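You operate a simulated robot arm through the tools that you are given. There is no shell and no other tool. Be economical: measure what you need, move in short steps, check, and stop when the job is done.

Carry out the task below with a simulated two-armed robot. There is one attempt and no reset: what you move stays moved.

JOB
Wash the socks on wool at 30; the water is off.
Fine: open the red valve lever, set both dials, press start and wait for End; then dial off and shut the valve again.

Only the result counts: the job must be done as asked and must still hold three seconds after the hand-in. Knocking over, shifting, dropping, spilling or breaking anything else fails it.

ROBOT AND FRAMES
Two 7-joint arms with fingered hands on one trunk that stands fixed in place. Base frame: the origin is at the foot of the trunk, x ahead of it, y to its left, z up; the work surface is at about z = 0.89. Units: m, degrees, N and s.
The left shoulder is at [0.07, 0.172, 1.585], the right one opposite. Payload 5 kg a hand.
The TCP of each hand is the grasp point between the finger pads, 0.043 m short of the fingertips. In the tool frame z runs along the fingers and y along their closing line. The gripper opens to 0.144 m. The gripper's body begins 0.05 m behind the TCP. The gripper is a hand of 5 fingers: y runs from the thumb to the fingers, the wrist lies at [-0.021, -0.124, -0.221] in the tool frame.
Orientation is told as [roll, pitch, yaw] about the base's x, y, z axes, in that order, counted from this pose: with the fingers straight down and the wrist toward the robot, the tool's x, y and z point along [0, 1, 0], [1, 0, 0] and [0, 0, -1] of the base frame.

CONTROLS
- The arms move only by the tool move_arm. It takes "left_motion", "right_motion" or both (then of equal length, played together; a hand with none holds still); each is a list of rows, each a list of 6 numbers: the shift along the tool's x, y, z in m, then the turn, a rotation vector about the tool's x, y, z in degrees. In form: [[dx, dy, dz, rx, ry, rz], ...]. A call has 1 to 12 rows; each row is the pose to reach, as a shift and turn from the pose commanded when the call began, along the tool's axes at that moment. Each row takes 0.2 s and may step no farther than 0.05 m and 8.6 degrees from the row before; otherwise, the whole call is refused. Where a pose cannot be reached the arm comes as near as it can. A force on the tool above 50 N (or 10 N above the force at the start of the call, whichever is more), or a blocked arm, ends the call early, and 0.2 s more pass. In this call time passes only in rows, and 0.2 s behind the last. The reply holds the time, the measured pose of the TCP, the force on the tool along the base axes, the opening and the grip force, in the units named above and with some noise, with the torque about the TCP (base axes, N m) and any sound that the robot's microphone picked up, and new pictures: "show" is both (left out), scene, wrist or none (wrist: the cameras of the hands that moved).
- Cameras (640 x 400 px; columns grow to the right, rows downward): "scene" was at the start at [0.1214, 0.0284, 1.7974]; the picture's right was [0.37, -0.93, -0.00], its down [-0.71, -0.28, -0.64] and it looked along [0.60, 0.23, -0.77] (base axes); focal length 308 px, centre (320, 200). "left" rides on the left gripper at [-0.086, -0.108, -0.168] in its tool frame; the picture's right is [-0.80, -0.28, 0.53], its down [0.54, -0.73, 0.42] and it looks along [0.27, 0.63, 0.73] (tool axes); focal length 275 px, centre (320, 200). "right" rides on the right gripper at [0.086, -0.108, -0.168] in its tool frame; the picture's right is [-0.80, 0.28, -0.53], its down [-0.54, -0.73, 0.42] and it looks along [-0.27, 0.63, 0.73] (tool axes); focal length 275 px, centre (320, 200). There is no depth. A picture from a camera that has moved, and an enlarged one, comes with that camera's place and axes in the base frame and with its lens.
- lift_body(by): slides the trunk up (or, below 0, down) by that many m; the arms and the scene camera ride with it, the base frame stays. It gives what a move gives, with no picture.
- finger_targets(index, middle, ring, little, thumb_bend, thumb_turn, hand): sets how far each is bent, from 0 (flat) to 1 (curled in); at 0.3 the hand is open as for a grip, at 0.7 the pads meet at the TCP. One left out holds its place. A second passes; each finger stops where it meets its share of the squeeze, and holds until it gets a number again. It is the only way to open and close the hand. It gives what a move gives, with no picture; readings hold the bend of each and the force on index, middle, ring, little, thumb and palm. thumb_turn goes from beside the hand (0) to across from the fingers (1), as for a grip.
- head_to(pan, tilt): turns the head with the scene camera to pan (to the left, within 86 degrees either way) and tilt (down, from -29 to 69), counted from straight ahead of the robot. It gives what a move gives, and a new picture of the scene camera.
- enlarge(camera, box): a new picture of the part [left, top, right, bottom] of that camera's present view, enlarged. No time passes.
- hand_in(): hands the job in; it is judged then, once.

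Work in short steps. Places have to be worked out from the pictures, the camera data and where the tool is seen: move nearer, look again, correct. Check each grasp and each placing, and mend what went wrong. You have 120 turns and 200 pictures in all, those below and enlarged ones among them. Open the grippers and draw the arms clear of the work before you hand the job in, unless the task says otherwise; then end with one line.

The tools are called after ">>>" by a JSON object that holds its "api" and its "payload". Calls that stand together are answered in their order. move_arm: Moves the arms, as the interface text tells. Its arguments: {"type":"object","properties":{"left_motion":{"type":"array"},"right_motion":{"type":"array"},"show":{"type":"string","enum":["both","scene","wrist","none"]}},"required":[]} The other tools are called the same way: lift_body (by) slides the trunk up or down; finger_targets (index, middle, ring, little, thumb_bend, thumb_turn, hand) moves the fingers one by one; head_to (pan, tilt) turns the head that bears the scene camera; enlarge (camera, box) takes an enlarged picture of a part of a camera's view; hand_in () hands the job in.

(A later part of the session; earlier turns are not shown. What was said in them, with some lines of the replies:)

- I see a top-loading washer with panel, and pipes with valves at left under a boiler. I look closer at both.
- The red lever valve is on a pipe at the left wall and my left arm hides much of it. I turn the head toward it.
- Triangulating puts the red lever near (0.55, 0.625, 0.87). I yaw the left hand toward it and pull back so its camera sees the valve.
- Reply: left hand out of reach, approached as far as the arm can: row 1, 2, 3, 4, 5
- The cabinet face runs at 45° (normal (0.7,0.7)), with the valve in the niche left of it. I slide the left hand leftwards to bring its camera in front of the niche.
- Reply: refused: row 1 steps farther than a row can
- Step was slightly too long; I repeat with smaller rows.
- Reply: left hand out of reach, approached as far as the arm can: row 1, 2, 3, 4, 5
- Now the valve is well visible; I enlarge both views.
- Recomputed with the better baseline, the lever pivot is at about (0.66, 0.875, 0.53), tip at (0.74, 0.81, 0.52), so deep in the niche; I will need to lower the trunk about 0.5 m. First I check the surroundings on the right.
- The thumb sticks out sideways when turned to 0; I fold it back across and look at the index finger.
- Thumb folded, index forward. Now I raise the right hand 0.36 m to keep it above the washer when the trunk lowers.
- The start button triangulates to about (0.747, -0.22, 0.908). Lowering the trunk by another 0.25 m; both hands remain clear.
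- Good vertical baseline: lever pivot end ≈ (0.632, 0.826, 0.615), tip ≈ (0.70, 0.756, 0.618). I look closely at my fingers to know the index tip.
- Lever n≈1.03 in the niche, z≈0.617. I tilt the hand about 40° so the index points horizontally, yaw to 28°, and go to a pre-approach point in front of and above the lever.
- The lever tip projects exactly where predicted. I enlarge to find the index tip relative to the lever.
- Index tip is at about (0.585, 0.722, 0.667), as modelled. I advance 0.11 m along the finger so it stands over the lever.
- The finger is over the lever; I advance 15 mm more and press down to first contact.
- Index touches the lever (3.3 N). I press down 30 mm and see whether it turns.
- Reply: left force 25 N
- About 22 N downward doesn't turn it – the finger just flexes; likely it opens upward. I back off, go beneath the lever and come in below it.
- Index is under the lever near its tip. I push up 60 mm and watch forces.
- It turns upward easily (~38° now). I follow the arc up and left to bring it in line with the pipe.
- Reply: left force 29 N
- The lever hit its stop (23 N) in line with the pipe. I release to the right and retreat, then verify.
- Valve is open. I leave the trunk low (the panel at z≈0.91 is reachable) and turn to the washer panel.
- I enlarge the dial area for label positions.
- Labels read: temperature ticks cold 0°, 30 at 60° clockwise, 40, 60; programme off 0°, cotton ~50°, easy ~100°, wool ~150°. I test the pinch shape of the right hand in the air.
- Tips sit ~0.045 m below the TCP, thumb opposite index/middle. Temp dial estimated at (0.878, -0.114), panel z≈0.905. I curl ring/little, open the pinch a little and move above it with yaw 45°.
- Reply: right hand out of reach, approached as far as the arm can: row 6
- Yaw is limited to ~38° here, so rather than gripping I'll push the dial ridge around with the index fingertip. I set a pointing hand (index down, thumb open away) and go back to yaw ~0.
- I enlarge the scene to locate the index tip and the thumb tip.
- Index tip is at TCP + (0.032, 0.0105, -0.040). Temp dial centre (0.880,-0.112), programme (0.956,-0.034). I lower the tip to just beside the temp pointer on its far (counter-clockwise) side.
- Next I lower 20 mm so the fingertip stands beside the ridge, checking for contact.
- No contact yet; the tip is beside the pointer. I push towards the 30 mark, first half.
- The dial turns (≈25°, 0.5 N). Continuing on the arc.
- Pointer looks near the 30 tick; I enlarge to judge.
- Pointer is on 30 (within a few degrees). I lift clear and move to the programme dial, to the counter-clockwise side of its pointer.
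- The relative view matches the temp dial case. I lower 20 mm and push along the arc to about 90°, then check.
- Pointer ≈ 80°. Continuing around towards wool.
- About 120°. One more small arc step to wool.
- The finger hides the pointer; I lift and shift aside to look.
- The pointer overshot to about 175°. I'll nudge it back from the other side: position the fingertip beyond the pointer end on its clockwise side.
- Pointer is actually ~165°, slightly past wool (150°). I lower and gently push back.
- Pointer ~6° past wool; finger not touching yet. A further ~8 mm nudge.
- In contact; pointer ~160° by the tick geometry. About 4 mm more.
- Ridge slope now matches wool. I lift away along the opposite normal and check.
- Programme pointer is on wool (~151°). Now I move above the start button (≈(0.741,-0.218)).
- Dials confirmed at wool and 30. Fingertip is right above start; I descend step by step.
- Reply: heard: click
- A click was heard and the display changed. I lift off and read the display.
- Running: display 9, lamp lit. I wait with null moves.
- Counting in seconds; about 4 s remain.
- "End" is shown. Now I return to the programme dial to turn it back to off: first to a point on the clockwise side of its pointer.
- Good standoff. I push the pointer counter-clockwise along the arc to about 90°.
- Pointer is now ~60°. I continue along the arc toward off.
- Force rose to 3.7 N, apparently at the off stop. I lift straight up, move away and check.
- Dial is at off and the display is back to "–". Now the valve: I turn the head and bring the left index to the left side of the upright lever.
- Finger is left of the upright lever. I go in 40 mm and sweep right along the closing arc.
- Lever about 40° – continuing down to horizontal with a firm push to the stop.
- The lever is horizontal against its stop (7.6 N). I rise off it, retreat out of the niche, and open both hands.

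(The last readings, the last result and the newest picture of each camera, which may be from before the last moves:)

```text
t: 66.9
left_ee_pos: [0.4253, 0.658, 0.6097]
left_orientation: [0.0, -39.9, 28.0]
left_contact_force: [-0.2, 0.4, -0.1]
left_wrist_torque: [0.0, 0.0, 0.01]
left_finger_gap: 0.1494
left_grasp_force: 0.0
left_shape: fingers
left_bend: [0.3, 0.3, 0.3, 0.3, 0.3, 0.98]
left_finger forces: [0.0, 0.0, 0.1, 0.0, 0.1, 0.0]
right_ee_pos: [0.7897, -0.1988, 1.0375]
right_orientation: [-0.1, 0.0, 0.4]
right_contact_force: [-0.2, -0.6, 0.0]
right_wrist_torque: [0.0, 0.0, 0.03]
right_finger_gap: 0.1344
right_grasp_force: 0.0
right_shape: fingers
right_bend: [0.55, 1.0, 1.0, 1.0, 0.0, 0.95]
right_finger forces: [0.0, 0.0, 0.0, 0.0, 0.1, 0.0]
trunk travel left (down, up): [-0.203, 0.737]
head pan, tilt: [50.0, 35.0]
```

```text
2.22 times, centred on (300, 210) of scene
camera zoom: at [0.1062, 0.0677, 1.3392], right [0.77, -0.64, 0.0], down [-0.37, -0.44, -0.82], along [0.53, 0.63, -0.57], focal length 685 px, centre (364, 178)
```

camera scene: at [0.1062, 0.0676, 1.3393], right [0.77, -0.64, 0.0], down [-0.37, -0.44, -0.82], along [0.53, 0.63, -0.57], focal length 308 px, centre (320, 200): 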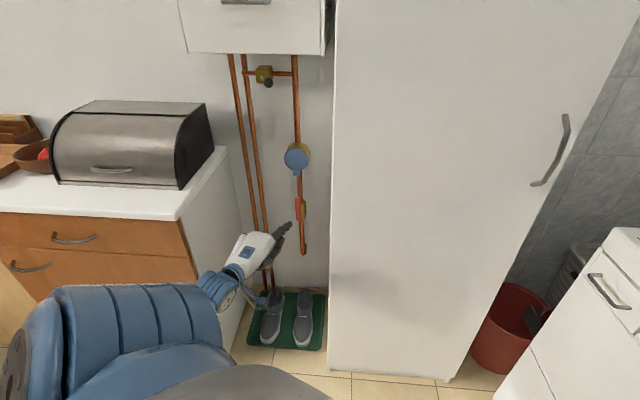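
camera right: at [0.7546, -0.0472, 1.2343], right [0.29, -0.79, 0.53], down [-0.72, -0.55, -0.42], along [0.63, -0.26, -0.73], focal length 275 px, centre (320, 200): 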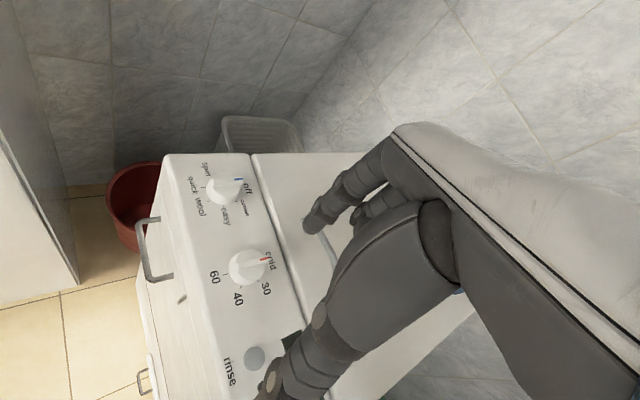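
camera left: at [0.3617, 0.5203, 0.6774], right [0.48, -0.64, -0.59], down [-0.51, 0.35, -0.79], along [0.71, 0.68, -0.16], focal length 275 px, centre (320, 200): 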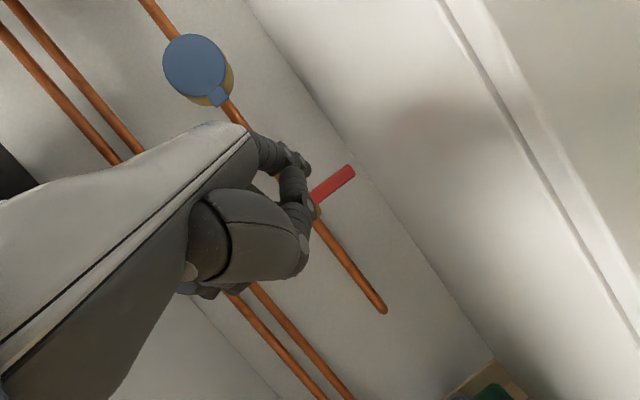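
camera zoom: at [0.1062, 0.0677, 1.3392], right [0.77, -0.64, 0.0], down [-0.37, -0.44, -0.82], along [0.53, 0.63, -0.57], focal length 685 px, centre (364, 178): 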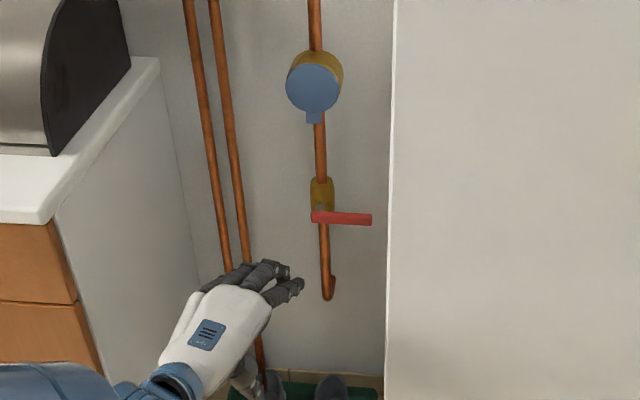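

Valve is shut as at the start. I draw both arms clear and open the right hand, then take a last look at the panel.

>>> {"api": "move_arm", "payload": {"left_motion": [[0, -0.03, -0.025, 0, 0, 0], [0, -0.06, -0.05, 0, 0, 0], [0, -0.09, -0.075, 0, 0, 0], [0, -0.09, -0.075, 0, 0, 0]], "right_motion": [[0, 0, -0.045, 0, 0, 0], [0, 0, -0.09, 0, 0, 0], [0, 0, -0.135, 0, 0, 0], [0, 0, -0.18, 0, 0, 0]], "show": "none"}}

>>> {"api": "finger_targets", "payload": {"hand": "right", "index": 0.3, "middle": 0.3, "ring": 0.3, "little": 0.3, "thumb_bend": 0.3}}

>>> {"api": "head_to", "payload": {"pan": -5, "tilt": 32}}

>>> {"api": "enlarge", "payload": {"camera": "scene", "box": [270, 140, 430, 250]}}

```text
t: 67.9
left_ee_pos: [0.3252, 0.6016, 0.6065]
left_orientation: [0.1, -39.8, 28.1]
left_contact_force: [-0.1, 0.8, -0.1]
left_wrist_torque: [-0.02, -0.02, -0.04]
left_finger_gap: 0.1495
left_grasp_force: 0.1
left_shape: fingers
left_bend: [0.3, 0.3, 0.3, 0.3, 0.3, 0.98]
left_finger forces: [0.0, 0.1, 0.0, 0.0, 0.0, 0.1]
right_ee_pos: [0.7904, -0.1969, 1.2207]
right_orientation: [-0.1, 0.1, 0.5]
right_contact_force: [-0.7, -0.2, -0.3]
right_wrist_torque: [-0.08, -0.04, -0.03]
right_finger_gap: 0.1346
right_grasp_force: 0.1
right_shape: fingers
right_bend: [0.55, 1.0, 1.0, 1.0, 0.0, 0.95]
right_finger forces: [0.0, 0.0, 0.0, 0.0, 0.0, 0.0]
trunk travel left (down, up): [-0.203, 0.737]
head pan, tilt: [50.0, 35.0]
```

```text
t: 68.9
left_ee_pos: [0.3253, 0.6017, 0.6081]
left_orientation: [0.0, -39.8, 28.0]
left_contact_force: [-0.2, 0.4, -0.6]
left_wrist_torque: [0.01, 0.01, 0.04]
left_finger_gap: 0.1494
left_grasp_force: 0.0
left_shape: fingers
left_bend: [0.3, 0.3, 0.3, 0.3, 0.3, 0.98]
left_finger forces: [0.1, 0.0, 0.1, 0.1, 0.1, 0.0]
right_ee_pos: [0.7898, -0.199, 1.2205]
right_orientation: [0.0, 0.0, 0.5]
right_contact_force: [1.0, 0.0, -0.3]
right_wrist_torque: [0.02, -0.02, -0.01]
right_finger_gap: 0.1497
right_grasp_force: 0.1
right_shape: fingers
right_bend: [0.3, 0.3, 0.3, 0.3, 0.3, 0.97]
right_finger forces: [0.0, 0.0, 0.0, 0.0, 0.0, 0.0]
trunk travel left (down, up): [-0.203, 0.737]
head pan, tilt: [50.0, 35.0]
```

```text
t: 70.2
left_ee_pos: [0.3249, 0.6027, 0.6077]
left_orientation: [-0.1, -39.9, 28.0]
left_contact_force: [-0.2, -0.6, -1.1]
left_wrist_torque: [-0.03, 0.01, -0.01]
left_finger_gap: 0.1497
left_grasp_force: 0.0
left_shape: fingers
left_bend: [0.3, 0.3, 0.3, 0.3, 0.3, 0.98]
left_finger forces: [0.0, 0.0, 0.0, 0.1, 0.1, 0.0]
right_ee_pos: [0.7899, -0.1993, 1.2217]
right_orientation: [0.0, 0.0, 0.5]
right_contact_force: [0.3, -0.8, 0.1]
right_wrist_torque: [0.01, 0.01, 0.04]
right_finger_gap: 0.1498
right_grasp_force: 0.1
right_shape: fingers
right_bend: [0.3, 0.3, 0.3, 0.3, 0.3, 0.97]
right_finger forces: [0.0, 0.1, 0.1, 0.0, 0.0, 0.0]
trunk travel left (down, up): [-0.203, 0.737]
head pan, tilt: [-5.0, 32.0]
camera scene: at [0.1388, -0.0075, 1.3439], right [-0.09, -1.0, 0.0], down [-0.53, 0.05, -0.85], along [0.84, -0.07, -0.53], focal length 308 px, centre (320, 200)
```

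scene: 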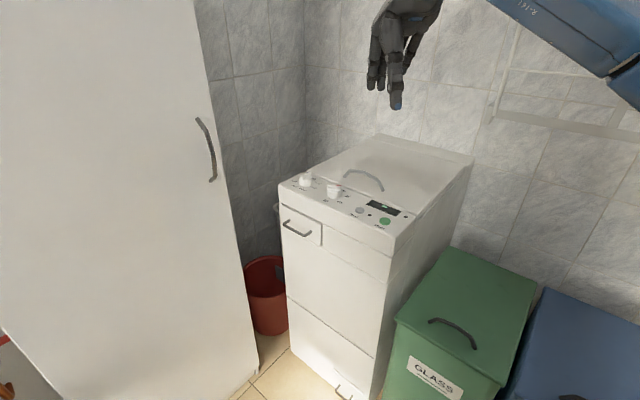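

```text
3.64 times, centred on (350, 195) of scene
camera zoom: at [0.1388, -0.0075, 1.3439], right [-0.09, -1.0, 0.0], down [-0.53, 0.05, -0.85], along [0.84, -0.07, -0.53], focal length 1121 px, centre (211, 218)
```

zoom: 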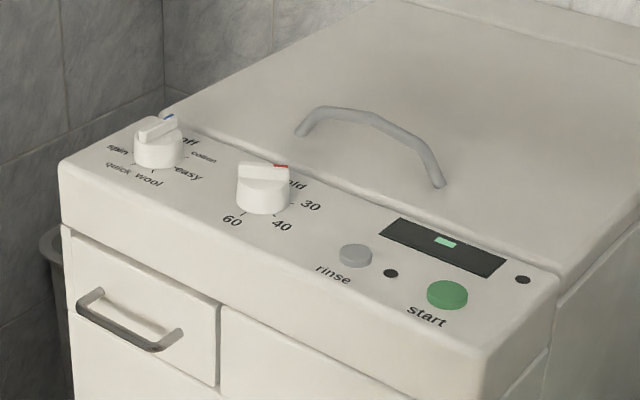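

The programme dial is off, the display is idle, the valve is shut and both arms are clear with hands open. Handing in.

>>> {"api": "hand_in", "payload": {}}

```text
The job is handed in.
```

The wool wash at 30 ran until the display showed "End"; I then turned the programme dial back to off, shut the red valve again and handed the job in. The temperature dial is still on 30.
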